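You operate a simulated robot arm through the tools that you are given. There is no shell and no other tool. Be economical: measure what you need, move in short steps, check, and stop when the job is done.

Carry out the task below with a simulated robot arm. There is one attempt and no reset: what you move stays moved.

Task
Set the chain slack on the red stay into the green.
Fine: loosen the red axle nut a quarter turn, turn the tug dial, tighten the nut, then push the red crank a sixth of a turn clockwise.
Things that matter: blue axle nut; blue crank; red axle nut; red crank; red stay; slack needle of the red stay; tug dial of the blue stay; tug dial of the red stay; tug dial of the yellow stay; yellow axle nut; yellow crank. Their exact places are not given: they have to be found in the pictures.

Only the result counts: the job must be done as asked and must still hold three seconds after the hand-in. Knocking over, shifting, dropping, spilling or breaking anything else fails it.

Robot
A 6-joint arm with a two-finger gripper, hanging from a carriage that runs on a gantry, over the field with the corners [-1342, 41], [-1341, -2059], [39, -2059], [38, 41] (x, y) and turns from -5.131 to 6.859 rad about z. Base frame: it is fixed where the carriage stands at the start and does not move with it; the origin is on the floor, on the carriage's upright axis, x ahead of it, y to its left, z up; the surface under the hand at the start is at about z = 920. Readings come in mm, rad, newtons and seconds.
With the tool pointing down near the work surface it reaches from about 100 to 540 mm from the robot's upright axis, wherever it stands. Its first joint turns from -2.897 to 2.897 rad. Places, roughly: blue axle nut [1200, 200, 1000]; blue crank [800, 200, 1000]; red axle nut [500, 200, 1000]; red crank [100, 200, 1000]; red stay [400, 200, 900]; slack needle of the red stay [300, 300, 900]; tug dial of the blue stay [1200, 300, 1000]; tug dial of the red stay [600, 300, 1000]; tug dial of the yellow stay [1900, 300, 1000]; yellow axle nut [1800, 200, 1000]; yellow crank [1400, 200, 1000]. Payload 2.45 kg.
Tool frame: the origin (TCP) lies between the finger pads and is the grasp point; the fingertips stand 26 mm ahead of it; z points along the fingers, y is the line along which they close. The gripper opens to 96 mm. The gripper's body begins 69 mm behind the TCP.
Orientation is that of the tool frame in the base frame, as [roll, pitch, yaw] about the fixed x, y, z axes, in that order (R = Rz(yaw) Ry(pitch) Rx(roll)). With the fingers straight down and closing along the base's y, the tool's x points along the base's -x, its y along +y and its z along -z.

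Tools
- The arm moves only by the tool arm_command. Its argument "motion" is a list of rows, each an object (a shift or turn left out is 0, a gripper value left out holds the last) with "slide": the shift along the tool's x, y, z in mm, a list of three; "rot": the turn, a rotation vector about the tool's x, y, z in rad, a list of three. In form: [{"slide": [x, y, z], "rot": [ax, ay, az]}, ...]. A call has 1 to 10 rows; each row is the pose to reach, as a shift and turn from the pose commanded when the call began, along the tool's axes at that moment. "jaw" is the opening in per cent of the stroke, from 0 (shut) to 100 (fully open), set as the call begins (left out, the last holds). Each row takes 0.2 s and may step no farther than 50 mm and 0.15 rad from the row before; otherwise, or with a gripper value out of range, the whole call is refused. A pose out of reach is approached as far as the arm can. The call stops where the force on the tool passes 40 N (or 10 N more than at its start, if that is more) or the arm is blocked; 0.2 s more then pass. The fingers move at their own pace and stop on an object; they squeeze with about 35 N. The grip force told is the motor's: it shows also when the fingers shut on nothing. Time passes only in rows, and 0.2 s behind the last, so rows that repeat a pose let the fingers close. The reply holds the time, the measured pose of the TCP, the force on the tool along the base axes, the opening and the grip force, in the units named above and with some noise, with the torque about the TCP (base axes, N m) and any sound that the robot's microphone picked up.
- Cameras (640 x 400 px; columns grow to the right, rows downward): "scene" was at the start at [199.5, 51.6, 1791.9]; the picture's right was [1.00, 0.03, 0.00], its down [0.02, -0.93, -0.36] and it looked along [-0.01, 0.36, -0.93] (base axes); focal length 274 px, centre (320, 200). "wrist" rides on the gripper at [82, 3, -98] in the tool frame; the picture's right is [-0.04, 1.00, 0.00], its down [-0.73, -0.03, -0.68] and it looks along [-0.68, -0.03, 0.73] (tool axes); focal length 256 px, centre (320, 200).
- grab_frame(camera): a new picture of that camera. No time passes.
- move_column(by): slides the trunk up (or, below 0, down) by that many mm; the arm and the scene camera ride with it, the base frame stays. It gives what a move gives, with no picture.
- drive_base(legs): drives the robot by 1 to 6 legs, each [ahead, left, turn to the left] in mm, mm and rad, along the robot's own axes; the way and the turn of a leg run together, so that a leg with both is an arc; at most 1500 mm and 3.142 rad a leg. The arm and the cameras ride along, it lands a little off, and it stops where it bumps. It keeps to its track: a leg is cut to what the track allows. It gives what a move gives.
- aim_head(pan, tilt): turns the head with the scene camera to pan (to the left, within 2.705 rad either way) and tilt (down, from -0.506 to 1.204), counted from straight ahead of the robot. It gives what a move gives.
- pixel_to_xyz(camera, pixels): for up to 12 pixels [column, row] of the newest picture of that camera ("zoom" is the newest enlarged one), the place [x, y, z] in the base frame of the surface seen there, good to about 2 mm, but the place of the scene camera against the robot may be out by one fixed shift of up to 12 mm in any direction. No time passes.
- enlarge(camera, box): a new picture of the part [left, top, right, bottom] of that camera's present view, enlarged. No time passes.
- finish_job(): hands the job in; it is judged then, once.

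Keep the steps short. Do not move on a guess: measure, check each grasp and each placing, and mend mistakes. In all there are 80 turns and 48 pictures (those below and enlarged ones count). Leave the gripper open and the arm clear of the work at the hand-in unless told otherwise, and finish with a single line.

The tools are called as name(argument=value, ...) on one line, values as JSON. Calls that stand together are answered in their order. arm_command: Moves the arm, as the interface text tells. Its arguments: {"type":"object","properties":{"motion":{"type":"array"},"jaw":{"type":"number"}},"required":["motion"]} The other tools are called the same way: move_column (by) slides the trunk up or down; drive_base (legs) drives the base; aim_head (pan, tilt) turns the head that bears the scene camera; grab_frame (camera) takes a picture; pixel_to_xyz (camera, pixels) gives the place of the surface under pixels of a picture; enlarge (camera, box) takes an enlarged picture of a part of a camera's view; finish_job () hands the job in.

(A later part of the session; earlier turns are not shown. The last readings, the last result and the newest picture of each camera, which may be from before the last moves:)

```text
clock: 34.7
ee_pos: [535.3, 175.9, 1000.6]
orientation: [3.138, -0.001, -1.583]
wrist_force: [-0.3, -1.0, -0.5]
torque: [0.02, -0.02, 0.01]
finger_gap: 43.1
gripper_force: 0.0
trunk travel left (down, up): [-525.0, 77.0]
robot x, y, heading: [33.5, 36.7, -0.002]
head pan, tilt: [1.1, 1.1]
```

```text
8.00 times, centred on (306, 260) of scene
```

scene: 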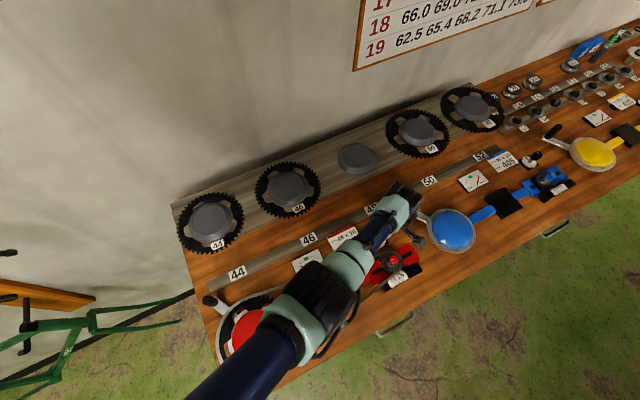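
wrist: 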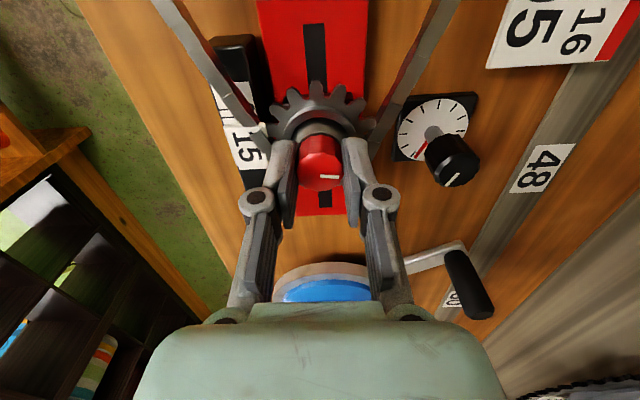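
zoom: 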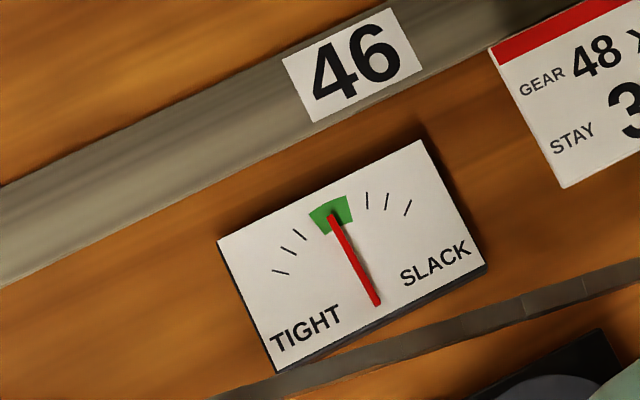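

Fully reversible: needle back at centre when loose. So tightening adds ≈ +50°. I'll go to the knob and turn it back (CCW) about 0.62 rad to offset that.

arm_command(motion=[{"slide": [0, 0, -40]}, {"slide": [-40, -8, -40]}, {"slide": [-79.5, -16, -40]}, {"slide": [-79.5, -16, -25]}, {"slide": [-79.5, -16, -25]}])

move_column(by=-43)

arm_command(motion=[{"slide": [0, 0, 0]}, {"slide": [0, 0, 0]}, {"slide": [0, 0, 0]}], jaw=0)

```text
clock: 35.9
ee_pos: [554.2, 255.8, 1026.0]
orientation: [3.141, 0.001, -1.584]
wrist_force: [-0.2, 0.2, -0.1]
torque: [0.01, -0.01, 0.01]
finger_gap: 43.1
gripper_force: 0.1
trunk travel left (down, up): [-525.0, 77.0]
robot x, y, heading: [36.0, 35.4, -0.0]
head pan, tilt: [1.1, 1.1]
```

```text
clock: 36.8
ee_pos: [554.0, 256.6, 983.5]
orientation: [-3.141, -0.001, -1.584]
wrist_force: [-0.3, 1.0, 0.0]
torque: [0.0, 0.03, -0.04]
finger_gap: 43.2
gripper_force: 0.1
trunk travel left (down, up): [-482.0, 120.0]
robot x, y, heading: [35.2, 32.3, -0.0]
head pan, tilt: [1.1, 1.1]
```

```text
clock: 37.6
ee_pos: [553.0, 255.8, 983.6]
orientation: [3.139, 0.0, -1.581]
wrist_force: [-6.6, -0.3, 8.1]
torque: [-0.36, 0.28, 0.06]
finger_gap: 25.5
gripper_force: 44.8
trunk travel left (down, up): [-482.0, 120.0]
robot x, y, heading: [36.0, 38.7, -0.001]
head pan, tilt: [1.1, 1.1]
```

Gripped. Turn CCW 0.6 rad.

arm_command(motion=[{"rot": [0, 0, -0.15]}, {"rot": [0, 0, -0.3]}, {"rot": [0, 0, -0.45]}, {"rot": [0, 0, -0.6]}, {"rot": [0, 0, -0.6]}])

enlarge(camera="scene", box=[276, 235, 356, 285])

```text
clock: 38.8
ee_pos: [555.6, 256.3, 983.1]
orientation: [3.141, 0.0, -0.979]
wrist_force: [-1.4, 2.2, 6.4]
torque: [0.07, -0.17, 0.01]
finger_gap: 25.3
gripper_force: 44.9
trunk travel left (down, up): [-482.0, 120.0]
robot x, y, heading: [35.2, 33.9, -0.001]
head pan, tilt: [1.1, 1.1]
```

```text
8.00 times, centred on (316, 260) of scene
```

zoom: 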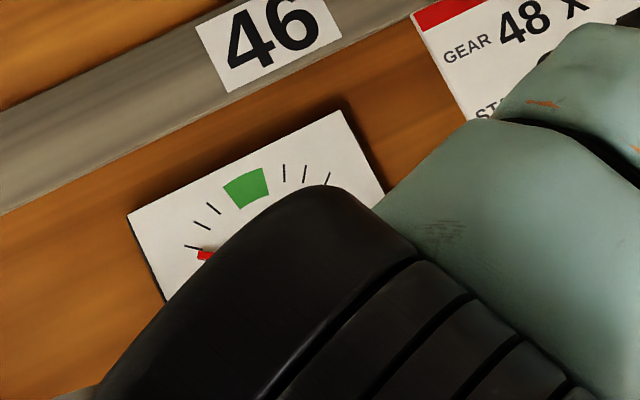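

Needle now at the tight end, as planned. Release, raise, return over the nut with the hand turned back.

arm_command(motion=[{"slide": [0, 0, 0]}, {"slide": [0, 0, 0]}, {"slide": [0, 0, 0]}], jaw=45)

move_column(by=43)

arm_command(motion=[{"slide": [0, 0, -15], "rot": [0, 0, 0.15]}, {"slide": [19, 20, -15], "rot": [0, 0, 0.3]}, {"slide": [38, 40, -15], "rot": [0, 0, 0.45]}, {"slide": [56, 59, -15], "rot": [0, 0, 0.6]}, {"slide": [56, 59, -15], "rot": [0, 0, 0.6]}])

grab_frame(camera="wrist")

```text
clock: 39.6
ee_pos: [555.4, 255.5, 982.6]
orientation: [3.141, 0.001, -0.981]
wrist_force: [-0.2, -0.3, 0.7]
torque: [0.03, 0.02, 0.01]
finger_gap: 43.2
gripper_force: 0.1
trunk travel left (down, up): [-482.0, 120.0]
robot x, y, heading: [35.6, 36.7, 0.005]
head pan, tilt: [1.1, 1.1]
```

```text
clock: 40.4
ee_pos: [553.9, 254.1, 1024.8]
orientation: [-3.141, 0.0, -0.983]
wrist_force: [0.5, -0.8, 0.2]
torque: [-0.02, 0.01, -0.03]
finger_gap: 43.3
gripper_force: 0.2
trunk travel left (down, up): [-525.0, 77.0]
robot x, y, heading: [35.5, 38.5, -0.005]
head pan, tilt: [1.1, 1.1]
```

```text
clock: 41.6
ee_pos: [536.9, 174.9, 1041.7]
orientation: [-3.141, -0.001, -1.587]
wrist_force: [-0.2, 0.5, -0.1]
torque: [0.02, 0.01, 0.0]
finger_gap: 43.3
gripper_force: 0.1
trunk travel left (down, up): [-525.0, 77.0]
robot x, y, heading: [34.9, 37.8, 0.004]
head pan, tilt: [1.1, 1.1]
```

```text
11 pictures are left
```

wrist: 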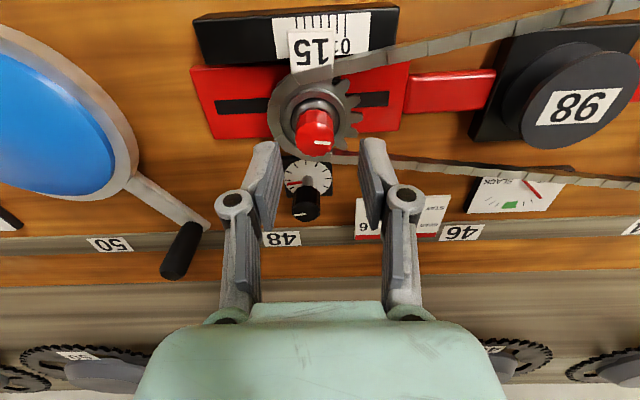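

pixel_to_xyz(camera="wrist", pixels=[[315, 142], [315, 134], [315, 152], [298, 142], [333, 142]])

enlarge(camera="wrist", box=[460, 155, 580, 230])

```text
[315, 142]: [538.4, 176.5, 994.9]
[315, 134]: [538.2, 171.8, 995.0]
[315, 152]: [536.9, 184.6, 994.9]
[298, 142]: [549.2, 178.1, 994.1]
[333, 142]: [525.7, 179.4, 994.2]
```

```text
5.33 times, centred on (520, 192) of wrist
```

zoom: 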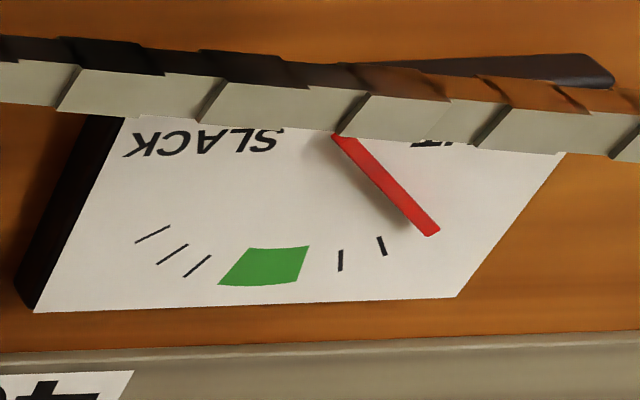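

Nut centre ≈ (537.5,177.5). Descend and grip, then tighten a quarter.

arm_command(motion=[{"slide": [-1.5, 0, 0]}, {"slide": [-1.5, 0, 20]}, {"slide": [-1.5, 0, 39]}])

arm_command(motion=[{"slide": [0, 0, 0]}, {"slide": [0, 0, 0]}, {"slide": [0, 0, 0]}], jaw=0)

arm_command(motion=[{"rot": [0, 0, 0.14]}, {"rot": [0, 0, 0.28]}, {"rot": [0, 0, 0.42]}, {"rot": [0, 0, 0.56]}, {"rot": [0, 0, 0.7]}, {"rot": [0, 0, 0.8]}])

```text
clock: 42.4
ee_pos: [537.8, 177.4, 1001.5]
orientation: [-3.141, 0.001, -1.583]
wrist_force: [-0.3, -0.7, -0.7]
torque: [0.04, 0.03, 0.01]
finger_gap: 43.2
gripper_force: 0.1
trunk travel left (down, up): [-525.0, 77.0]
robot x, y, heading: [33.1, 34.6, 0.0]
head pan, tilt: [1.1, 1.1]
```

```text
clock: 43.2
ee_pos: [539.5, 177.5, 1002.7]
orientation: [-3.137, 0.001, -1.585]
wrist_force: [10.8, -0.9, -5.1]
torque: [0.39, -0.55, 0.01]
finger_gap: 24.2
gripper_force: 45.1
trunk travel left (down, up): [-525.0, 77.0]
robot x, y, heading: [33.4, 37.1, 0.001]
head pan, tilt: [1.1, 1.1]
```

```text
clock: 44.6
ee_pos: [539.8, 176.6, 1002.9]
orientation: [-3.138, 0.001, -2.385]
wrist_force: [10.9, -3.3, 3.0]
torque: [-0.46, 0.04, 0.0]
finger_gap: 24.2
gripper_force: 44.8
trunk travel left (down, up): [-525.0, 77.0]
robot x, y, heading: [34.8, 37.7, -0.0]
head pan, tilt: [1.1, 1.1]
```

arm_command(motion=[{"rot": [0, 0, 0.14]}, {"rot": [0, 0, 0.28]}, {"rot": [0, 0, 0.42]}, {"rot": [0, 0, 0.56]}, {"rot": [0, 0, 0.7]}, {"rot": [0, 0, 0.8]}])

arm_command(motion=[{"slide": [0, 0, 0]}, {"slide": [0, 0, 0]}, {"slide": [0, 0, 0]}], jaw=45)

enlarge(camera="scene", box=[266, 235, 346, 285])

```text
clock: 46.0
ee_pos: [539.7, 176.7, 1003.0]
orientation: [-3.141, 0.003, 3.098]
wrist_force: [11.7, -6.0, 6.4]
torque: [-0.07, 0.53, 0.14]
finger_gap: 24.4
gripper_force: 44.9
trunk travel left (down, up): [-525.0, 77.0]
robot x, y, heading: [37.7, 35.4, -0.002]
head pan, tilt: [1.1, 1.1]
```

```text
clock: 46.8
ee_pos: [536.3, 177.7, 1001.2]
orientation: [-3.141, 0.0, 3.101]
wrist_force: [0.0, 0.2, -0.3]
torque: [0.0, 0.03, 0.03]
finger_gap: 43.2
gripper_force: 0.1
trunk travel left (down, up): [-525.0, 77.0]
robot x, y, heading: [33.3, 38.3, 0.002]
head pan, tilt: [1.1, 1.1]
```

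```text
8.00 times, centred on (306, 260) of scene
```

zoom: 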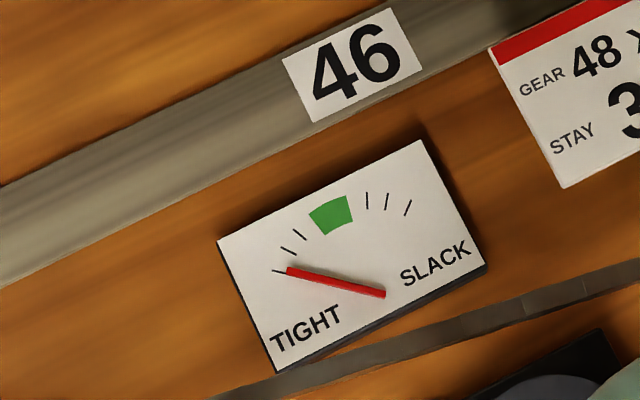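

Still tight after tightening and release, so the earlier big slack reading was largely from the hand's side force while gripping. I'll loosen again (centring the hand +2.5 mm in x first to cut side load).

arm_command(motion=[{"slide": [-2.5, 0, 0]}, {"slide": [-2.5, 0, 0]}])

arm_command(motion=[{"slide": [0, 0, 0]}, {"slide": [0, 0, 0]}, {"slide": [0, 0, 0]}], jaw=0)

arm_command(motion=[{"rot": [0, 0, -0.15]}, {"rot": [0, 0, -0.3]}, {"rot": [0, 0, -0.45]}, {"rot": [0, 0, -0.6]}, {"rot": [0, 0, -0.75]}, {"rot": [0, 0, -0.8]}])

arm_command(motion=[{"rot": [0, 0, -0.15]}, {"rot": [0, 0, -0.3]}, {"rot": [0, 0, -0.45]}, {"rot": [0, 0, -0.6]}, {"rot": [0, 0, -0.75]}, {"rot": [0, 0, -0.8]}])

```text
clock: 47.4
ee_pos: [539.4, 178.9, 1002.1]
orientation: [-3.141, -0.001, 3.102]
wrist_force: [0.3, -0.3, 0.7]
torque: [0.0, 0.0, 0.01]
finger_gap: 43.2
gripper_force: 0.0
trunk travel left (down, up): [-525.0, 77.0]
robot x, y, heading: [38.3, 32.4, 0.002]
head pan, tilt: [1.1, 1.1]
```

```text
clock: 48.2
ee_pos: [540.2, 176.3, 1000.6]
orientation: [-3.14, 0.001, 3.1]
wrist_force: [-0.4, -3.9, 3.4]
torque: [-0.11, 0.22, -0.03]
finger_gap: 24.4
gripper_force: 45.1
trunk travel left (down, up): [-525.0, 77.0]
robot x, y, heading: [35.7, 36.8, -0.003]
head pan, tilt: [1.1, 1.1]
```

```text
clock: 49.6
ee_pos: [539.8, 177.8, 1001.4]
orientation: [3.141, 0.0, -2.381]
wrist_force: [-3.9, -7.2, 10.3]
torque: [0.23, -0.28, -0.04]
finger_gap: 24.1
gripper_force: 44.9
trunk travel left (down, up): [-525.0, 77.0]
robot x, y, heading: [37.2, 36.7, 0.002]
head pan, tilt: [1.1, 1.1]
```

```text
clock: 51.0
ee_pos: [539.1, 176.4, 1000.8]
orientation: [3.141, 0.001, -1.582]
wrist_force: [10.4, -4.8, -12.3]
torque: [0.78, -0.3, 0.02]
finger_gap: 24.2
gripper_force: 45.4
trunk travel left (down, up): [-525.0, 77.0]
robot x, y, heading: [36.1, 40.8, 0.002]
head pan, tilt: [1.1, 1.1]
```

Loosened. Release, go to the knob, grip.

arm_command(motion=[{"slide": [0, 0, 0]}, {"slide": [0, 0, 0]}, {"slide": [0, 0, -40]}, {"slide": [-40, -7, -40]}, {"slide": [-79.5, -13.5, -40]}, {"slide": [-79.5, -13.5, -25]}, {"slide": [-79.5, -13.5, -25]}], jaw=45)

move_column(by=-43)

arm_command(motion=[{"slide": [0, 0, 0]}, {"slide": [0, 0, 0]}, {"slide": [0, 0, 0]}], jaw=0)

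```text
clock: 52.6
ee_pos: [552.1, 257.1, 1026.2]
orientation: [3.141, 0.0, -1.583]
wrist_force: [-0.8, -0.5, 0.3]
torque: [0.03, 0.0, 0.01]
finger_gap: 43.2
gripper_force: 0.1
trunk travel left (down, up): [-525.0, 77.0]
robot x, y, heading: [36.1, 39.0, -0.002]
head pan, tilt: [1.1, 1.1]
```

```text
clock: 53.5
ee_pos: [552.7, 256.9, 983.4]
orientation: [-3.141, 0.0, -1.583]
wrist_force: [0.0, 0.4, 0.1]
torque: [0.02, 0.01, 0.04]
finger_gap: 43.1
gripper_force: 0.1
trunk travel left (down, up): [-482.0, 120.0]
robot x, y, heading: [35.3, 39.5, 0.001]
head pan, tilt: [1.1, 1.1]
```

```text
clock: 54.3
ee_pos: [553.7, 256.9, 982.5]
orientation: [-3.139, -0.001, -1.584]
wrist_force: [6.3, 1.1, -4.7]
torque: [0.42, -0.26, -0.03]
finger_gap: 25.5
gripper_force: 44.5
trunk travel left (down, up): [-482.0, 120.0]
robot x, y, heading: [36.3, 33.2, -0.002]
head pan, tilt: [1.1, 1.1]
```

Turn clockwise 0.5 rad and read the needle.

arm_command(motion=[{"rot": [0, 0, 0.14]}, {"rot": [0, 0, 0.28]}, {"rot": [0, 0, 0.4]}, {"rot": [0, 0, 0.5]}, {"rot": [0, 0, 0.5]}])

enlarge(camera="scene", box=[276, 235, 356, 285])

```text
clock: 55.5
ee_pos: [552.5, 256.3, 983.3]
orientation: [-3.141, 0.0, -2.084]
wrist_force: [7.1, 5.7, -12.1]
torque: [-0.21, 0.03, 0.0]
finger_gap: 25.3
gripper_force: 45.3
trunk travel left (down, up): [-482.0, 120.0]
robot x, y, heading: [36.6, 41.2, -0.0]
head pan, tilt: [1.1, 1.1]
```

```text
8.00 times, centred on (316, 260) of scene
```

zoom: 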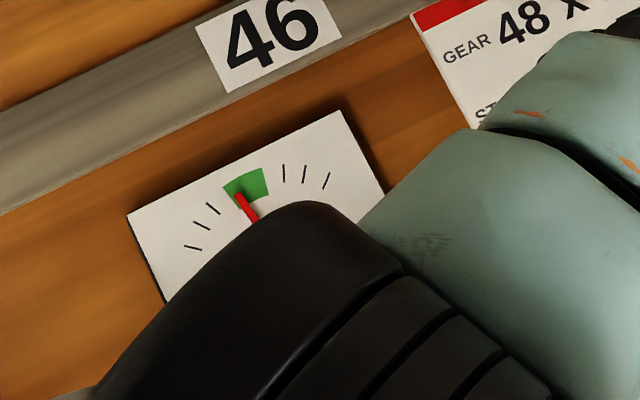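

In the green, just tight of centre. Release, return to the nut (hand turned back).

arm_command(motion=[{"slide": [0, 0, 0]}, {"slide": [0, 0, 0]}, {"slide": [0, 0, 0]}], jaw=45)

move_column(by=43)

arm_command(motion=[{"slide": [0, 0, -15], "rot": [0, 0, -0.12]}, {"slide": [37, -14, -15], "rot": [0, 0, -0.25]}, {"slide": [74.9, -29, -15], "rot": [0, 0, -0.38]}, {"slide": [74.9, -29, -15], "rot": [0, 0, -0.5]}, {"slide": [74.9, -29, 10], "rot": [0, 0, -0.5]}, {"slide": [74.9, -29, 24], "rot": [0, 0, -0.5]}, {"slide": [74.9, -29, 24], "rot": [0, 0, -0.5]}])

arm_command(motion=[{"slide": [0, 0, 0]}, {"slide": [0, 0, 0]}, {"slide": [0, 0, 0]}], jaw=0)

```text
clock: 56.3
ee_pos: [551.7, 255.5, 983.7]
orientation: [-3.141, 0.0, -2.083]
wrist_force: [-0.9, 0.5, -0.1]
torque: [0.01, -0.01, -0.01]
finger_gap: 43.0
gripper_force: 0.0
trunk travel left (down, up): [-482.0, 120.0]
robot x, y, heading: [31.1, 33.5, 0.005]
head pan, tilt: [1.1, 1.1]
```

```text
clock: 57.1
ee_pos: [552.7, 256.3, 1026.8]
orientation: [-3.141, 0.001, -2.083]
wrist_force: [-0.3, -0.6, 1.2]
torque: [0.01, -0.03, 0.0]
finger_gap: 43.2
gripper_force: 0.1
trunk travel left (down, up): [-525.0, 77.0]
robot x, y, heading: [33.3, 36.5, -0.001]
head pan, tilt: [1.1, 1.1]
```

```text
clock: 58.8
ee_pos: [541.2, 178.6, 999.7]
orientation: [-3.141, 0.001, -1.581]
wrist_force: [-0.5, 0.6, 1.1]
torque: [0.02, -0.01, -0.01]
finger_gap: 43.3
gripper_force: 0.0
trunk travel left (down, up): [-525.0, 77.0]
robot x, y, heading: [32.5, 36.1, 0.0]
head pan, tilt: [1.1, 1.1]
```

```text
clock: 59.5
ee_pos: [539.6, 178.2, 999.2]
orientation: [3.138, 0.001, -1.583]
wrist_force: [-13.6, -2.0, 17.8]
torque: [-0.26, 0.41, 0.05]
finger_gap: 24.4
gripper_force: 45.3
trunk travel left (down, up): [-525.0, 77.0]
robot x, y, heading: [31.4, 38.2, -0.001]
head pan, tilt: [1.1, 1.1]
```

Ease 1.5 mm back in x and 1 mm up, and tighten.

arm_command(motion=[{"slide": [0, 1.5, -1]}, {"slide": [0, 1.5, -1], "rot": [0, 0, 0.14]}, {"slide": [0, 1.5, -1], "rot": [0, 0, 0.28]}, {"slide": [0, 1.5, -1], "rot": [0, 0, 0.42]}, {"slide": [0, 1.5, -1], "rot": [0, 0, 0.56]}, {"slide": [0, 1.5, -1], "rot": [0, 0, 0.7]}, {"slide": [0, 1.5, -1], "rot": [0, 0, 0.84]}])

arm_command(motion=[{"rot": [0, 0, 0.14]}, {"rot": [0, 0, 0.28]}, {"rot": [0, 0, 0.42]}, {"rot": [0, 0, 0.56]}, {"rot": [0, 0, 0.7]}, {"rot": [0, 0, 0.76]}])

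arm_command(motion=[{"slide": [0, 0, 0]}, {"slide": [0, 0, 0]}, {"slide": [0, 0, 0]}], jaw=45)

enlarge(camera="scene", box=[266, 235, 346, 285])

```text
clock: 61.1
ee_pos: [539.5, 176.8, 1002.3]
orientation: [-3.139, -0.001, -2.424]
wrist_force: [11.6, 7.1, -35.7]
torque: [0.28, -0.34, 0.03]
finger_gap: 24.4
gripper_force: 44.9
trunk travel left (down, up): [-525.0, 77.0]
robot x, y, heading: [32.6, 39.5, -0.005]
head pan, tilt: [1.1, 1.1]
```

```text
clock: 62.5
ee_pos: [539.8, 176.0, 1003.0]
orientation: [-3.142, 0.0, 3.099]
wrist_force: [8.7, 2.1, -24.4]
torque: [0.09, 0.44, 0.09]
finger_gap: 24.2
gripper_force: 45.4
trunk travel left (down, up): [-525.0, 77.0]
robot x, y, heading: [35.5, 36.7, 0.001]
head pan, tilt: [1.1, 1.1]
```

```text
clock: 63.4
ee_pos: [539.4, 176.7, 1003.4]
orientation: [-3.142, -0.001, 3.101]
wrist_force: [0.5, 0.1, 0.6]
torque: [-0.01, 0.01, 0.01]
finger_gap: 43.1
gripper_force: 0.1
trunk travel left (down, up): [-525.0, 77.0]
robot x, y, heading: [34.2, 36.7, -0.001]
head pan, tilt: [1.1, 1.1]
```

```text
8.00 times, centred on (306, 260) of scene
```

zoom: 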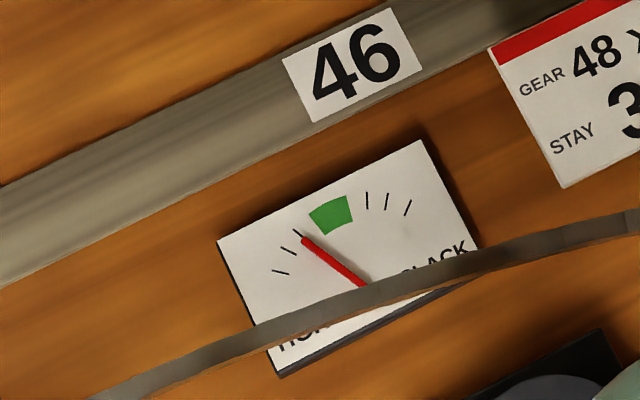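

Needle at the tight third tick after tightening (≈ −20° from centre), free of the hand. I'll loosen once more and give the dial 0.3 rad more clockwise, same handling.

arm_command(motion=[{"slide": [0, 0, 0]}, {"slide": [0, 0, 0]}, {"slide": [0, 0, 0]}], jaw=0)

arm_command(motion=[{"rot": [0, 0, -0.15]}, {"rot": [0, 0, -0.3]}, {"rot": [0, 0, -0.45]}, {"rot": [0, 0, -0.6]}, {"rot": [0, 0, -0.75]}, {"rot": [0, 0, -0.8]}])

arm_command(motion=[{"rot": [0, 0, -0.15]}, {"rot": [0, 0, -0.3]}, {"rot": [0, 0, -0.45]}, {"rot": [0, 0, -0.6]}, {"rot": [0, 0, -0.75]}, {"rot": [0, 0, -0.8]}])

arm_command(motion=[{"slide": [0, 0, 0]}, {"slide": [0, 0, 0]}, {"slide": [0, 0, -40]}, {"slide": [-40, -7, -40]}, {"slide": [-79.5, -13.5, -40]}, {"slide": [-79.5, -13.5, -23]}, {"slide": [-79.5, -13.5, -23]}], jaw=45)

```text
clock: 64.2
ee_pos: [539.6, 175.5, 1003.0]
orientation: [-3.141, 0.0, 3.102]
wrist_force: [0.3, -0.5, 2.0]
torque: [-0.02, 0.08, 0.05]
finger_gap: 24.4
gripper_force: 44.9
trunk travel left (down, up): [-525.0, 77.0]
robot x, y, heading: [33.2, 34.4, -0.0]
head pan, tilt: [1.1, 1.1]
```

```text
clock: 65.5
ee_pos: [539.0, 178.5, 1003.8]
orientation: [-3.141, 0.001, -2.38]
wrist_force: [12.2, 4.6, -23.5]
torque: [0.77, -1.02, 0.0]
finger_gap: 24.5
gripper_force: 44.7
trunk travel left (down, up): [-525.0, 77.0]
robot x, y, heading: [33.9, 35.5, 0.003]
head pan, tilt: [1.1, 1.1]
```

```text
clock: 67.0
ee_pos: [539.9, 178.0, 1003.4]
orientation: [3.141, 0.0, -1.58]
wrist_force: [5.3, 7.4, -14.5]
torque: [-0.49, -0.14, 0.04]
finger_gap: 24.1
gripper_force: 45.3
trunk travel left (down, up): [-525.0, 77.0]
robot x, y, heading: [32.8, 40.2, 0.001]
head pan, tilt: [1.1, 1.1]
```

```text
clock: 68.5
ee_pos: [553.8, 257.8, 1027.9]
orientation: [3.14, 0.0, -1.584]
wrist_force: [-0.5, -0.2, 0.0]
torque: [-0.01, 0.01, -0.01]
finger_gap: 43.2
gripper_force: 0.1
trunk travel left (down, up): [-525.0, 77.0]
robot x, y, heading: [35.9, 37.8, -0.001]
head pan, tilt: [1.1, 1.1]
```

At the knob. Lower, grip, turn clockwise 0.3 rad.

move_column(by=-44)

arm_command(motion=[{"slide": [0, 0, 0]}, {"slide": [0, 0, 0]}, {"slide": [0, 0, 0]}], jaw=0)

arm_command(motion=[{"rot": [0, 0, 0.15]}, {"rot": [0, 0, 0.3]}, {"rot": [0, 0, 0.3]}])

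arm_command(motion=[{"slide": [0, 0, 0]}, {"slide": [0, 0, 0]}, {"slide": [0, 0, 0]}], jaw=45)

enlarge(camera="scene", box=[276, 235, 356, 285])

move_column(by=44)

```text
clock: 69.4
ee_pos: [554.9, 257.8, 984.3]
orientation: [-3.14, 0.001, -1.582]
wrist_force: [0.2, -0.3, 0.5]
torque: [-0.01, 0.02, -0.02]
finger_gap: 43.2
gripper_force: 0.0
trunk travel left (down, up): [-481.0, 121.0]
robot x, y, heading: [32.4, 34.6, -0.002]
head pan, tilt: [1.1, 1.1]
```

```text
clock: 70.2
ee_pos: [553.5, 258.4, 984.3]
orientation: [-3.141, 0.0, -1.585]
wrist_force: [-1.1, 0.0, 1.9]
torque: [-0.01, 0.03, -0.01]
finger_gap: 25.7
gripper_force: 45.4
trunk travel left (down, up): [-481.0, 121.0]
robot x, y, heading: [33.7, 38.1, -0.001]
head pan, tilt: [1.1, 1.1]
```

```text
clock: 71.0
ee_pos: [552.9, 258.0, 983.0]
orientation: [3.14, -0.001, -1.885]
wrist_force: [-6.2, -2.4, 11.4]
torque: [-0.07, 0.2, 0.0]
finger_gap: 25.8
gripper_force: 44.6
trunk travel left (down, up): [-481.0, 121.0]
robot x, y, heading: [31.9, 39.2, 0.0]
head pan, tilt: [1.1, 1.1]
```

```text
clock: 71.8
ee_pos: [553.1, 258.4, 983.0]
orientation: [3.141, -0.001, -1.881]
wrist_force: [0.8, 0.1, 0.1]
torque: [0.04, -0.04, 0.03]
finger_gap: 43.2
gripper_force: 0.0
trunk travel left (down, up): [-481.0, 121.0]
robot x, y, heading: [30.0, 37.8, 0.002]
head pan, tilt: [1.1, 1.1]
```

```text
8.00 times, centred on (316, 260) of scene
```

zoom: 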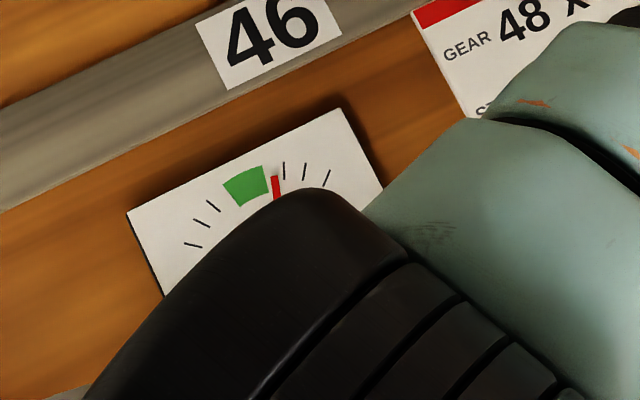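

```text
clock: 72.7
ee_pos: [552.2, 257.6, 1028.3]
orientation: [3.141, 0.0, -1.881]
wrist_force: [-0.9, 0.4, 0.9]
torque: [-0.02, 0.0, -0.01]
finger_gap: 43.2
gripper_force: 0.0
trunk travel left (down, up): [-525.0, 77.0]
robot x, y, heading: [35.7, 34.6, 0.004]
head pan, tilt: [1.1, 1.1]
```

Loose reading is just slack of green (+17°), expecting tightening to bring it back to centre. Return to nut and tighten.

arm_command(motion=[{"slide": [0, 0, -13], "rot": [0, 0, 0]}, {"slide": [40, -6, -13], "rot": [0, 0, -0.1]}, {"slide": [80.5, -12.4, -13], "rot": [0, 0, -0.2]}, {"slide": [80.5, -12.4, -13], "rot": [0, 0, -0.3]}, {"slide": [80.5, -12.4, 10], "rot": [0, 0, -0.3]}, {"slide": [80.5, -12.4, 26], "rot": [0, 0, -0.3]}, {"slide": [80.5, -12.4, 26], "rot": [0, 0, -0.3]}])

arm_command(motion=[{"slide": [0, 0, 0]}, {"slide": [0, 0, 0]}, {"slide": [0, 0, 0]}], jaw=0)

arm_command(motion=[{"rot": [0, 0, 0.14]}, {"rot": [0, 0, 0.28]}, {"rot": [0, 0, 0.42]}, {"rot": [0, 0, 0.56]}, {"rot": [0, 0, 0.7]}, {"rot": [0, 0, 0.84]}])

arm_command(motion=[{"rot": [0, 0, 0.14]}, {"rot": [0, 0, 0.28]}, {"rot": [0, 0, 0.42]}, {"rot": [0, 0, 0.56]}, {"rot": [0, 0, 0.7]}, {"rot": [0, 0, 0.76]}])

arm_command(motion=[{"slide": [0, 0, 0]}, {"slide": [0, 0, 0]}, {"slide": [0, 0, 0]}, {"slide": [0, 0, -40]}], jaw=45)

enlarge(camera="scene", box=[200, 225, 360, 325])

```text
clock: 74.3
ee_pos: [542.3, 177.4, 1001.1]
orientation: [-3.142, 0.0, -1.582]
wrist_force: [0.1, 0.9, -0.1]
torque: [0.06, 0.01, 0.01]
finger_gap: 42.9
gripper_force: 0.0
trunk travel left (down, up): [-525.0, 77.0]
robot x, y, heading: [36.9, 34.8, 0.003]
head pan, tilt: [1.1, 1.1]
```

```text
clock: 75.1
ee_pos: [539.8, 176.9, 1000.4]
orientation: [3.138, 0.001, -1.581]
wrist_force: [-7.5, 0.3, 7.2]
torque: [-0.14, 0.26, 0.03]
finger_gap: 24.6
gripper_force: 45.4
trunk travel left (down, up): [-525.0, 77.0]
robot x, y, heading: [34.0, 40.0, -0.001]
head pan, tilt: [1.1, 1.1]
```

```text
clock: 76.5
ee_pos: [540.0, 176.9, 1001.3]
orientation: [-3.141, 0.0, -2.424]
wrist_force: [4.5, 3.3, -18.5]
torque: [0.2, -0.22, 0.01]
finger_gap: 24.2
gripper_force: 44.9
trunk travel left (down, up): [-525.0, 77.0]
robot x, y, heading: [35.6, 35.0, -0.005]
head pan, tilt: [1.1, 1.1]
```

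```text
clock: 77.9
ee_pos: [540.2, 177.1, 1000.6]
orientation: [-3.14, -0.001, 3.1]
wrist_force: [10.7, 1.9, -35.3]
torque: [-0.01, -0.15, 0.13]
finger_gap: 24.5
gripper_force: 45.5
trunk travel left (down, up): [-525.0, 77.0]
robot x, y, heading: [35.1, 36.1, 0.001]
head pan, tilt: [1.1, 1.1]
```

```text
clock: 78.9
ee_pos: [541.0, 176.9, 1040.7]
orientation: [3.141, 0.0, 3.101]
wrist_force: [-0.8, 0.2, -0.5]
torque: [0.07, 0.0, 0.01]
finger_gap: 43.3
gripper_force: 0.0
trunk travel left (down, up): [-525.0, 77.0]
robot x, y, heading: [35.9, 40.4, 0.001]
head pan, tilt: [1.1, 1.1]
```

```text
4.00 times, centred on (280, 275) of scene
```

zoom: 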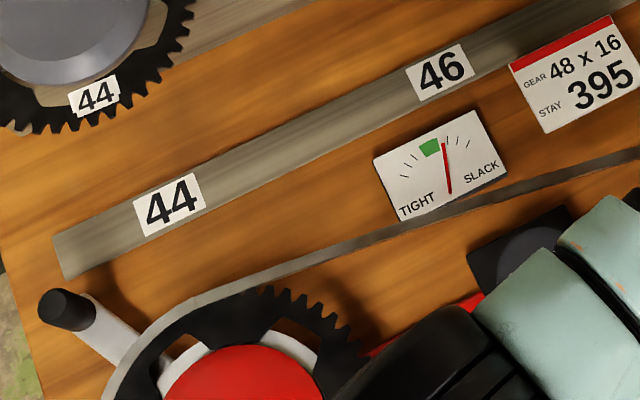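

Needle at about +15°, just slack of green; earlier right-after-turn readings may have been swinging. I'll measure the crank from this picture, wait a moment, and re-read the needle.

pixel_to_xyz(camera="zoom", pixels=[[58, 300], [46, 312], [88, 312], [70, 325], [110, 335], [165, 380], [245, 390], [255, 355], [315, 375], [200, 370], [60, 340], [90, 365]])

arm_command(motion=[{"slide": [0, 0, 0]}, {"slide": [0, 0, 0]}, {"slide": [0, 0, 0]}, {"slide": [0, 0, 0]}, {"slide": [0, 0, 0]}, {"slide": [0, 0, 0]}, {"slide": [0, 0, 0]}, {"slide": [0, 0, 0]}])

enlarge(camera="scene", box=[266, 235, 346, 285])

```text
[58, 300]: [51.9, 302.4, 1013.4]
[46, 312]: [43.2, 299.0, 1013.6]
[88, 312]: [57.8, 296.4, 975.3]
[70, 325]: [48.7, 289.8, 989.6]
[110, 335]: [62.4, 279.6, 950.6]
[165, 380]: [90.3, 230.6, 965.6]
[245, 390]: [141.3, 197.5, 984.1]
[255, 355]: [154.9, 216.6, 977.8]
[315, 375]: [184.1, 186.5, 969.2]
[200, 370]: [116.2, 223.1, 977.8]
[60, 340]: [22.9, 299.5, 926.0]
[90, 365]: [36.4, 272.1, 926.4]
```

```text
clock: 80.7
ee_pos: [541.0, 177.7, 1041.0]
orientation: [3.141, 0.002, 3.104]
wrist_force: [-0.3, -0.8, -0.4]
torque: [0.0, 0.03, 0.01]
finger_gap: 43.3
gripper_force: 0.1
trunk travel left (down, up): [-525.0, 77.0]
robot x, y, heading: [32.0, 33.9, 0.002]
head pan, tilt: [1.1, 1.1]
```

```text
8.00 times, centred on (306, 260) of scene
```

zoom: 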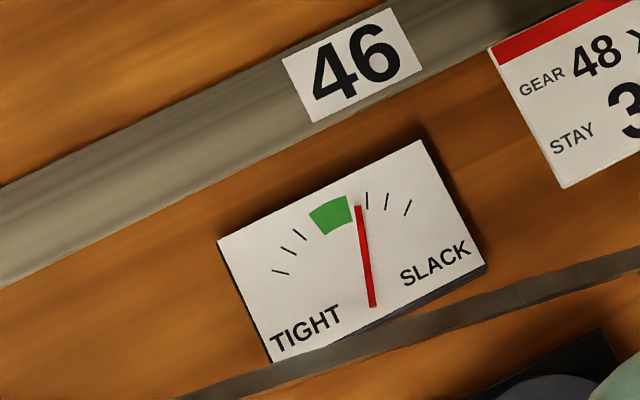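

Stable at about +17°, so tightening itself doesn't shift it once settled; the dial needs about 0.22 rad back. Re-grip and loosen the nut.

arm_command(motion=[{"slide": [0, 0, 20]}, {"slide": [0, 0, 39]}, {"slide": [0, 0, 39]}])

arm_command(motion=[{"slide": [0, 0, 0]}, {"slide": [0, 0, 0]}, {"slide": [0, 0, 0]}], jaw=0)

arm_command(motion=[{"rot": [0, 0, -0.15]}, {"rot": [0, 0, -0.3]}, {"rot": [0, 0, -0.45]}, {"rot": [0, 0, -0.6]}, {"rot": [0, 0, -0.75]}, {"rot": [0, 0, -0.8]}])

arm_command(motion=[{"rot": [0, 0, -0.15]}, {"rot": [0, 0, -0.3]}, {"rot": [0, 0, -0.45]}, {"rot": [0, 0, -0.6]}, {"rot": [0, 0, -0.75]}, {"rot": [0, 0, -0.8]}])

arm_command(motion=[{"slide": [0, 0, 0]}, {"slide": [0, 0, 0]}, {"slide": [0, 0, -40]}, {"slide": [-40, -7, -40]}, {"slide": [-79.5, -12.5, -40]}, {"slide": [-79.5, -12.5, -24]}, {"slide": [-79.5, -12.5, -24]}], jaw=45)

```text
clock: 81.5
ee_pos: [539.6, 177.9, 1002.2]
orientation: [3.141, -0.001, 3.101]
wrist_force: [1.0, 0.3, -0.1]
torque: [0.01, 0.0, 0.0]
finger_gap: 43.4
gripper_force: 0.1
trunk travel left (down, up): [-525.0, 77.0]
robot x, y, heading: [34.8, 36.7, 0.0]
head pan, tilt: [1.1, 1.1]
```

```text
clock: 82.3
ee_pos: [540.4, 177.2, 1002.6]
orientation: [-3.139, 0.001, 3.103]
wrist_force: [0.5, -5.1, 3.5]
torque: [-0.11, 0.34, -0.05]
finger_gap: 24.4
gripper_force: 44.6
trunk travel left (down, up): [-525.0, 77.0]
robot x, y, heading: [37.4, 35.8, 0.001]
head pan, tilt: [1.1, 1.1]
```

```text
clock: 83.7
ee_pos: [539.9, 177.4, 1002.1]
orientation: [-3.141, -0.002, -2.381]
wrist_force: [2.6, -2.9, -11.4]
torque: [0.53, -0.73, 0.0]
finger_gap: 24.4
gripper_force: 44.9
trunk travel left (down, up): [-525.0, 77.0]
robot x, y, heading: [32.7, 37.2, -0.003]
head pan, tilt: [1.1, 1.1]
```

```text
clock: 85.1
ee_pos: [540.0, 176.5, 1003.1]
orientation: [3.14, 0.0, -1.58]
wrist_force: [-2.6, 1.9, -3.7]
torque: [-0.96, 0.04, -0.02]
finger_gap: 24.4
gripper_force: 45.2
trunk travel left (down, up): [-525.0, 77.0]
robot x, y, heading: [36.3, 37.0, -0.002]
head pan, tilt: [1.1, 1.1]
```

```text
clock: 86.7
ee_pos: [554.1, 257.6, 1025.7]
orientation: [3.14, 0.0, -1.582]
wrist_force: [-0.2, -0.1, 0.9]
torque: [0.01, 0.01, 0.01]
finger_gap: 43.5
gripper_force: 0.0
trunk travel left (down, up): [-525.0, 77.0]
robot x, y, heading: [33.6, 33.7, -0.005]
head pan, tilt: [1.1, 1.1]
```

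At the knob; lower, grip, turn back 0.22 rad, release, raise.

move_column(by=-43)

arm_command(motion=[{"slide": [0, 0, 0]}, {"slide": [0, 0, 0]}, {"slide": [0, 0, 0]}], jaw=0)

arm_command(motion=[{"rot": [0, 0, -0.11]}, {"rot": [0, 0, -0.22]}, {"rot": [0, 0, -0.22]}])

arm_command(motion=[{"slide": [0, 0, 0]}, {"slide": [0, 0, 0]}, {"slide": [0, 0, 0]}], jaw=45)

move_column(by=43)

```text
clock: 87.5
ee_pos: [553.8, 257.2, 983.8]
orientation: [-3.141, 0.001, -1.581]
wrist_force: [0.2, 0.3, 0.3]
torque: [0.06, -0.02, -0.01]
finger_gap: 43.0
gripper_force: 0.1
trunk travel left (down, up): [-482.0, 120.0]
robot x, y, heading: [32.7, 38.8, -0.002]
head pan, tilt: [1.1, 1.1]
```

```text
clock: 88.3
ee_pos: [554.2, 258.5, 982.6]
orientation: [3.141, 0.0, -1.581]
wrist_force: [0.0, -0.3, 1.8]
torque: [0.03, 0.05, 0.02]
finger_gap: 25.7
gripper_force: 45.1
trunk travel left (down, up): [-482.0, 120.0]
robot x, y, heading: [34.3, 39.4, 0.003]
head pan, tilt: [1.1, 1.1]
```

```text
clock: 89.2
ee_pos: [553.8, 256.3, 983.8]
orientation: [3.14, 0.001, -1.361]
wrist_force: [0.9, -0.6, -0.4]
torque: [0.13, 0.02, -0.02]
finger_gap: 25.6
gripper_force: 45.3
trunk travel left (down, up): [-482.0, 120.0]
robot x, y, heading: [31.5, 33.6, 0.004]
head pan, tilt: [1.1, 1.1]
```

```text
clock: 90.0
ee_pos: [554.1, 256.7, 984.1]
orientation: [-3.141, -0.001, -1.361]
wrist_force: [-0.3, 0.1, 0.4]
torque: [-0.02, 0.01, -0.01]
finger_gap: 43.1
gripper_force: 0.0
trunk travel left (down, up): [-482.0, 120.0]
robot x, y, heading: [36.5, 35.7, 0.003]
head pan, tilt: [1.1, 1.1]
```

```text
clock: 90.8
ee_pos: [554.2, 257.1, 1027.3]
orientation: [3.14, 0.0, -1.362]
wrist_force: [-0.1, 0.8, -0.2]
torque: [-0.03, -0.01, 0.02]
finger_gap: 43.3
gripper_force: 0.0
trunk travel left (down, up): [-525.0, 77.0]
robot x, y, heading: [31.2, 40.6, -0.004]
head pan, tilt: [1.1, 1.1]
```

Return to the nut and tighten.

arm_command(motion=[{"slide": [0, 0, -13]}, {"slide": [37, 15, -13], "rot": [0, 0, 0.11]}, {"slide": [75.4, 30.1, -13], "rot": [0, 0, 0.22]}, {"slide": [75.4, 30.1, -13], "rot": [0, 0, 0.22]}, {"slide": [75.4, 30.1, 10], "rot": [0, 0, 0.22]}, {"slide": [75.4, 30.1, 25], "rot": [0, 0, 0.22]}, {"slide": [75.4, 30.1, 25], "rot": [0, 0, 0.22]}])

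arm_command(motion=[{"slide": [0, 0, 0]}, {"slide": [0, 0, 0]}, {"slide": [0, 0, 0]}], jaw=0)

arm_command(motion=[{"rot": [0, 0, 0.14]}, {"rot": [0, 0, 0.28]}, {"rot": [0, 0, 0.42]}, {"rot": [0, 0, 0.56]}, {"rot": [0, 0, 0.7]}, {"rot": [0, 0, 0.84]}])

arm_command(motion=[{"rot": [0, 0, 0.14]}, {"rot": [0, 0, 0.28]}, {"rot": [0, 0, 0.42]}, {"rot": [0, 0, 0.56]}, {"rot": [0, 0, 0.7]}, {"rot": [0, 0, 0.77]}])

arm_command(motion=[{"slide": [0, 0, 0]}, {"slide": [0, 0, 0]}, {"slide": [0, 0, 0]}, {"slide": [0, 0, -40]}, {"slide": [0, 0, -80]}, {"slide": [0, 0, -80]}, {"slide": [0, 0, -80]}, {"slide": [0, 0, -80]}], jaw=45)

enlarge(camera="scene", box=[200, 225, 360, 325])

```text
clock: 92.4
ee_pos: [538.1, 178.0, 1001.3]
orientation: [-3.141, -0.001, -1.581]
wrist_force: [-0.3, -0.5, 0.7]
torque: [-0.05, 0.02, -0.02]
finger_gap: 43.2
gripper_force: 0.1
trunk travel left (down, up): [-525.0, 77.0]
robot x, y, heading: [33.4, 37.7, -0.003]
head pan, tilt: [1.1, 1.1]
```

```text
clock: 93.2
ee_pos: [540.0, 177.6, 1000.8]
orientation: [3.141, 0.001, -1.579]
wrist_force: [4.8, 0.7, -6.6]
torque: [0.07, -0.21, 0.03]
finger_gap: 24.4
gripper_force: 44.9
trunk travel left (down, up): [-525.0, 77.0]
robot x, y, heading: [34.6, 35.8, 0.002]
head pan, tilt: [1.1, 1.1]
```

```text
clock: 94.6
ee_pos: [538.8, 177.4, 1002.0]
orientation: [-3.141, 0.0, -2.425]
wrist_force: [11.1, 2.3, -27.0]
torque: [0.59, -0.87, 0.03]
finger_gap: 24.2
gripper_force: 45.3
trunk travel left (down, up): [-525.0, 77.0]
robot x, y, heading: [34.4, 36.3, 0.002]
head pan, tilt: [1.1, 1.1]
```

```text
clock: 96.0
ee_pos: [539.9, 177.1, 1000.4]
orientation: [3.141, -0.001, 3.09]
wrist_force: [10.4, -0.9, -18.0]
torque: [0.05, 0.6, 0.13]
finger_gap: 24.5
gripper_force: 45.3
trunk travel left (down, up): [-525.0, 77.0]
robot x, y, heading: [39.4, 35.9, 0.001]
head pan, tilt: [1.1, 1.1]
```

```text
clock: 97.8
ee_pos: [541.6, 177.0, 1083.2]
orientation: [-3.14, 0.0, 3.091]
wrist_force: [0.4, -0.5, 0.2]
torque: [-0.03, 0.0, -0.01]
finger_gap: 43.3
gripper_force: 0.0
trunk travel left (down, up): [-525.0, 77.0]
robot x, y, heading: [36.8, 37.0, -0.001]
head pan, tilt: [1.1, 1.1]
```

```text
4.00 times, centred on (280, 275) of scene
```

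zoom: 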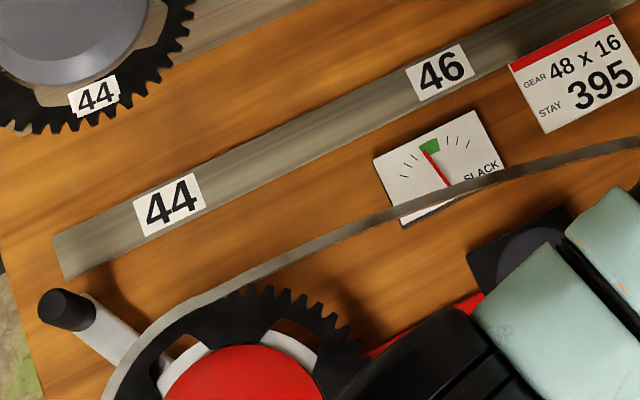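

Needle is in the green (about −6°) with the upper chain run sagging; the crank push will settle it. Crank handle ≈ (46,304), pivot ≈ (121,177), arm at about 120°, so a sixth clockwise ends near (195,304). Move high over the handle, turning the hand to close along x.

arm_command(motion=[{"slide": [41.7, 8.5, 0], "rot": [0, 0, -0.134]}, {"slide": [83.4, 17, 0], "rot": [0, 0, -0.268]}, {"slide": [125, 25.5, 0], "rot": [0, 0, -0.4]}, {"slide": [166.8, 34, 0], "rot": [0, 0, -0.534]}, {"slide": [208.5, 42.6, 0], "rot": [0, 0, -0.668]}, {"slide": [250.2, 51.1, 0], "rot": [0, 0, -0.8]}])

arm_command(motion=[{"slide": [23, 36, 0], "rot": [0, 0, -0.137]}, {"slide": [46, 72, 0], "rot": [0, 0, -0.274]}, {"slide": [69, 108, 0], "rot": [0, 0, -0.41]}, {"slide": [92, 144, 0], "rot": [0, 0, -0.547]}, {"slide": [115, 180, 0], "rot": [0, 0, -0.684]}, {"slide": [137.6, 215, 0], "rot": [0, 0, -0.82]}])

grab_frame(camera="wrist")

```text
clock: 99.2
ee_pos: [293.1, 242.6, 1081.5]
orientation: [3.141, -0.002, -2.389]
wrist_force: [0.8, -0.5, -0.1]
torque: [-0.01, 0.06, -0.01]
finger_gap: 43.1
gripper_force: 0.0
trunk travel left (down, up): [-525.0, 77.0]
robot x, y, heading: [31.2, 36.6, 0.002]
head pan, tilt: [1.1, 1.1]
```

```text
clock: 100.6
ee_pos: [46.5, 303.9, 1081.7]
orientation: [3.141, 0.002, -1.573]
wrist_force: [0.4, -0.8, -0.3]
torque: [0.02, 0.04, 0.0]
finger_gap: 43.1
gripper_force: 0.0
trunk travel left (down, up): [-525.0, 77.0]
robot x, y, heading: [34.2, 36.0, 0.007]
head pan, tilt: [1.1, 1.1]
```

```text
2 pictures are left
```

wrist: 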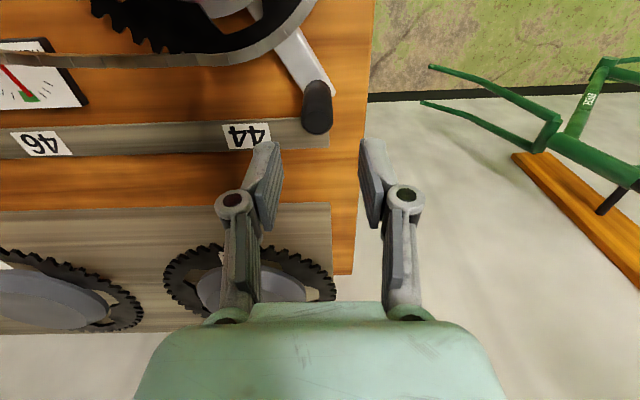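

Measure the handle, arm and chainring points in this picture.

pixel_to_xyz(camera="wrist", pixels=[[317, 124], [306, 123], [330, 123], [317, 132], [318, 116], [318, 100], [310, 65], [288, 45], [292, 75], [318, 82], [300, 30], [225, 5]])

enlarge(camera="wrist", box=[0, 0, 160, 100])

```text
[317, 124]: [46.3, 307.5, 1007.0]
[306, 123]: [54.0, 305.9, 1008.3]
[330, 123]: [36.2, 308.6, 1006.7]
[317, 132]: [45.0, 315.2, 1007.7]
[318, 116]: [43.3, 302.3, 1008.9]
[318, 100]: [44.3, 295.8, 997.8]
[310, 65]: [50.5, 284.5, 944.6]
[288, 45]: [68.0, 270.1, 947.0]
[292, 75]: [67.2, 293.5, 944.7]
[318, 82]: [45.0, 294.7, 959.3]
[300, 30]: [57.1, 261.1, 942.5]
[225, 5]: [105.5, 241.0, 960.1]
```

```text
4.00 times, centred on (80, 50) of wrist
```

zoom: 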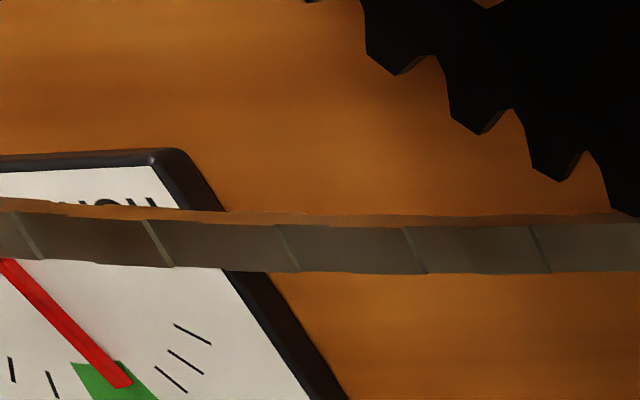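

Handle centre (45.5,307), top z 1007, Ø≈21; needle in the green. Descend around the handle and narrow the fingers to cage it.

arm_command(motion=[{"slide": [-3, 1, 0]}, {"slide": [-3, 1, 40]}, {"slide": [-3, 1, 76]}, {"slide": [-3, 1, 76]}])

arm_command(motion=[{"slide": [0, 0, 0]}, {"slide": [0, 0, 0]}], jaw=31)

```text
clock: 101.6
ee_pos: [43.4, 307.8, 1005.4]
orientation: [3.141, 0.0, -1.572]
wrist_force: [0.3, 0.6, -0.4]
torque: [-0.03, -0.01, -0.02]
finger_gap: 43.1
gripper_force: 0.1
trunk travel left (down, up): [-525.0, 77.0]
robot x, y, heading: [35.1, 36.7, -0.002]
head pan, tilt: [1.1, 1.1]
```

```text
clock: 102.2
ee_pos: [43.4, 306.7, 1005.1]
orientation: [3.142, -0.003, -1.572]
wrist_force: [1.2, -1.4, -0.1]
torque: [0.0, -0.03, 0.02]
finger_gap: 30.2
gripper_force: 0.3
trunk travel left (down, up): [-525.0, 77.0]
robot x, y, heading: [37.8, 36.1, -0.003]
head pan, tilt: [1.1, 1.1]
```

Caged at 30 mm. Push the handle along the arc clockwise by 60°.

arm_command(motion=[{"slide": [-7.1, -19, 0]}, {"slide": [-12.8, -33.6, 0]}, {"slide": [-16.8, -48.8, 0]}, {"slide": [-19.3, -64.3, 0]}, {"slide": [-20.1, -80, 0]}, {"slide": [-19.3, -95.7, 0]}, {"slide": [-16.8, -111.2, 0]}, {"slide": [-12.8, -126.4, 0]}, {"slide": [-7.1, -141, 0]}, {"slide": [0, -155, 0]}])

```text
clock: 104.4
ee_pos: [199.2, 307.8, 1004.6]
orientation: [3.141, 0.001, -1.571]
wrist_force: [0.9, -0.9, 0.9]
torque: [-0.01, -0.04, -0.01]
finger_gap: 29.9
gripper_force: 0.0
trunk travel left (down, up): [-525.0, 77.0]
robot x, y, heading: [32.2, 36.9, 0.002]
head pan, tilt: [1.1, 1.1]
```

Arc done with no residual force. Open, lift clear, let it settle, then take a view of needle and handle together.

arm_command(motion=[{"slide": [0, 0, 0]}, {"slide": [0, 0, 0]}, {"slide": [0, 0, -40]}, {"slide": [0, 0, -78]}, {"slide": [0, 0, -78]}, {"slide": [0, 0, -78]}, {"slide": [0, 0, -78]}, {"slide": [0, 0, -78]}, {"slide": [0, 0, -78]}, {"slide": [0, 0, -78]}], jaw=45)

enlarge(camera="wrist", box=[100, 0, 340, 150])

```text
clock: 106.6
ee_pos: [199.6, 308.7, 1083.0]
orientation: [3.141, 0.0, -1.573]
wrist_force: [-0.6, 0.4, -0.3]
torque: [0.01, 0.0, 0.01]
finger_gap: 43.1
gripper_force: 0.0
trunk travel left (down, up): [-525.0, 77.0]
robot x, y, heading: [37.0, 33.9, -0.006]
head pan, tilt: [1.1, 1.1]
```

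```text
2.67 times, centred on (220, 75) of wrist
```

zoom: 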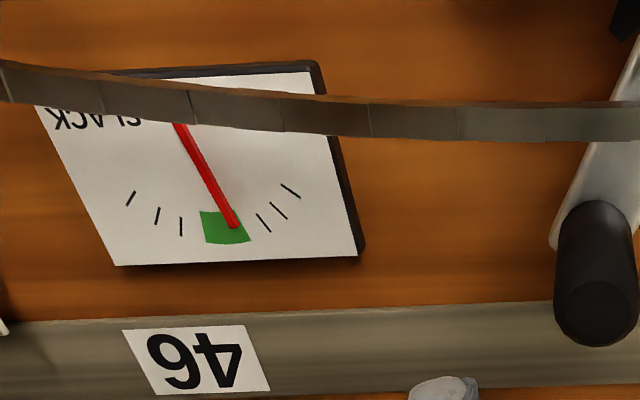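

Needle is inside the green. Check the handle's place from this picture.

pixel_to_xyz(camera="zoom", pixels=[[597, 312], [560, 312], [633, 312], [597, 335], [597, 285], [222, 212], [235, 224], [247, 238], [203, 214], [180, 128]])

```text
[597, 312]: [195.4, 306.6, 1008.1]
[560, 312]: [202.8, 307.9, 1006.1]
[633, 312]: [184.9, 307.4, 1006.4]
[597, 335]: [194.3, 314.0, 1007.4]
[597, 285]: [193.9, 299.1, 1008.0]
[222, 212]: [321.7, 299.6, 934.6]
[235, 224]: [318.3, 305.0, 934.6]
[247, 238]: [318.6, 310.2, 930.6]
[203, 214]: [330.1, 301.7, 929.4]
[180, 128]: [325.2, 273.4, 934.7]
```

Handle is at 60° as wanted. Because of parallax I'll compare needle and green corners in true coordinates.

pixel_to_xyz(camera="zoom", pixels=[[202, 212], [209, 243], [248, 241], [243, 232], [236, 227], [230, 215], [215, 190], [200, 160], [184, 130], [130, 198], [291, 191], [262, 222]])

pixel_to_xyz(camera="zoom", pixels=[[234, 228], [226, 211], [210, 181], [195, 150], [181, 126], [158, 216], [278, 210], [181, 226], [220, 242], [235, 242], [205, 230], [240, 228]])

```text
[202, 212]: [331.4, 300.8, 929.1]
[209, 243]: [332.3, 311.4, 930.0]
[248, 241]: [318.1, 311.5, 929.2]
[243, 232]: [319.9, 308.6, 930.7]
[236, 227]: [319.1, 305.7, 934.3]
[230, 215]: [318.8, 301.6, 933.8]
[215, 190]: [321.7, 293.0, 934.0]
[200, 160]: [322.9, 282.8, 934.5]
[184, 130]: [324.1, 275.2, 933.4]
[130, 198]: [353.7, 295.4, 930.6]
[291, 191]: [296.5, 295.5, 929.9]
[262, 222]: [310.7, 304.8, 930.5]
```

```text
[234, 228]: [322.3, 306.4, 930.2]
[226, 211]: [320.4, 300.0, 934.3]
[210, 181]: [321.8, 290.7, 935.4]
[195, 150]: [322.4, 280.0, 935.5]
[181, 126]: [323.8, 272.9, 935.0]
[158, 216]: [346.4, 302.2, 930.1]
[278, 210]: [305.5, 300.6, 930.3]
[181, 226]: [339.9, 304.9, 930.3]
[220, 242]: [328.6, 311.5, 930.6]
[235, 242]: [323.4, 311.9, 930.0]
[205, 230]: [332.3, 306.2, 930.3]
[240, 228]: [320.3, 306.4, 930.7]
```

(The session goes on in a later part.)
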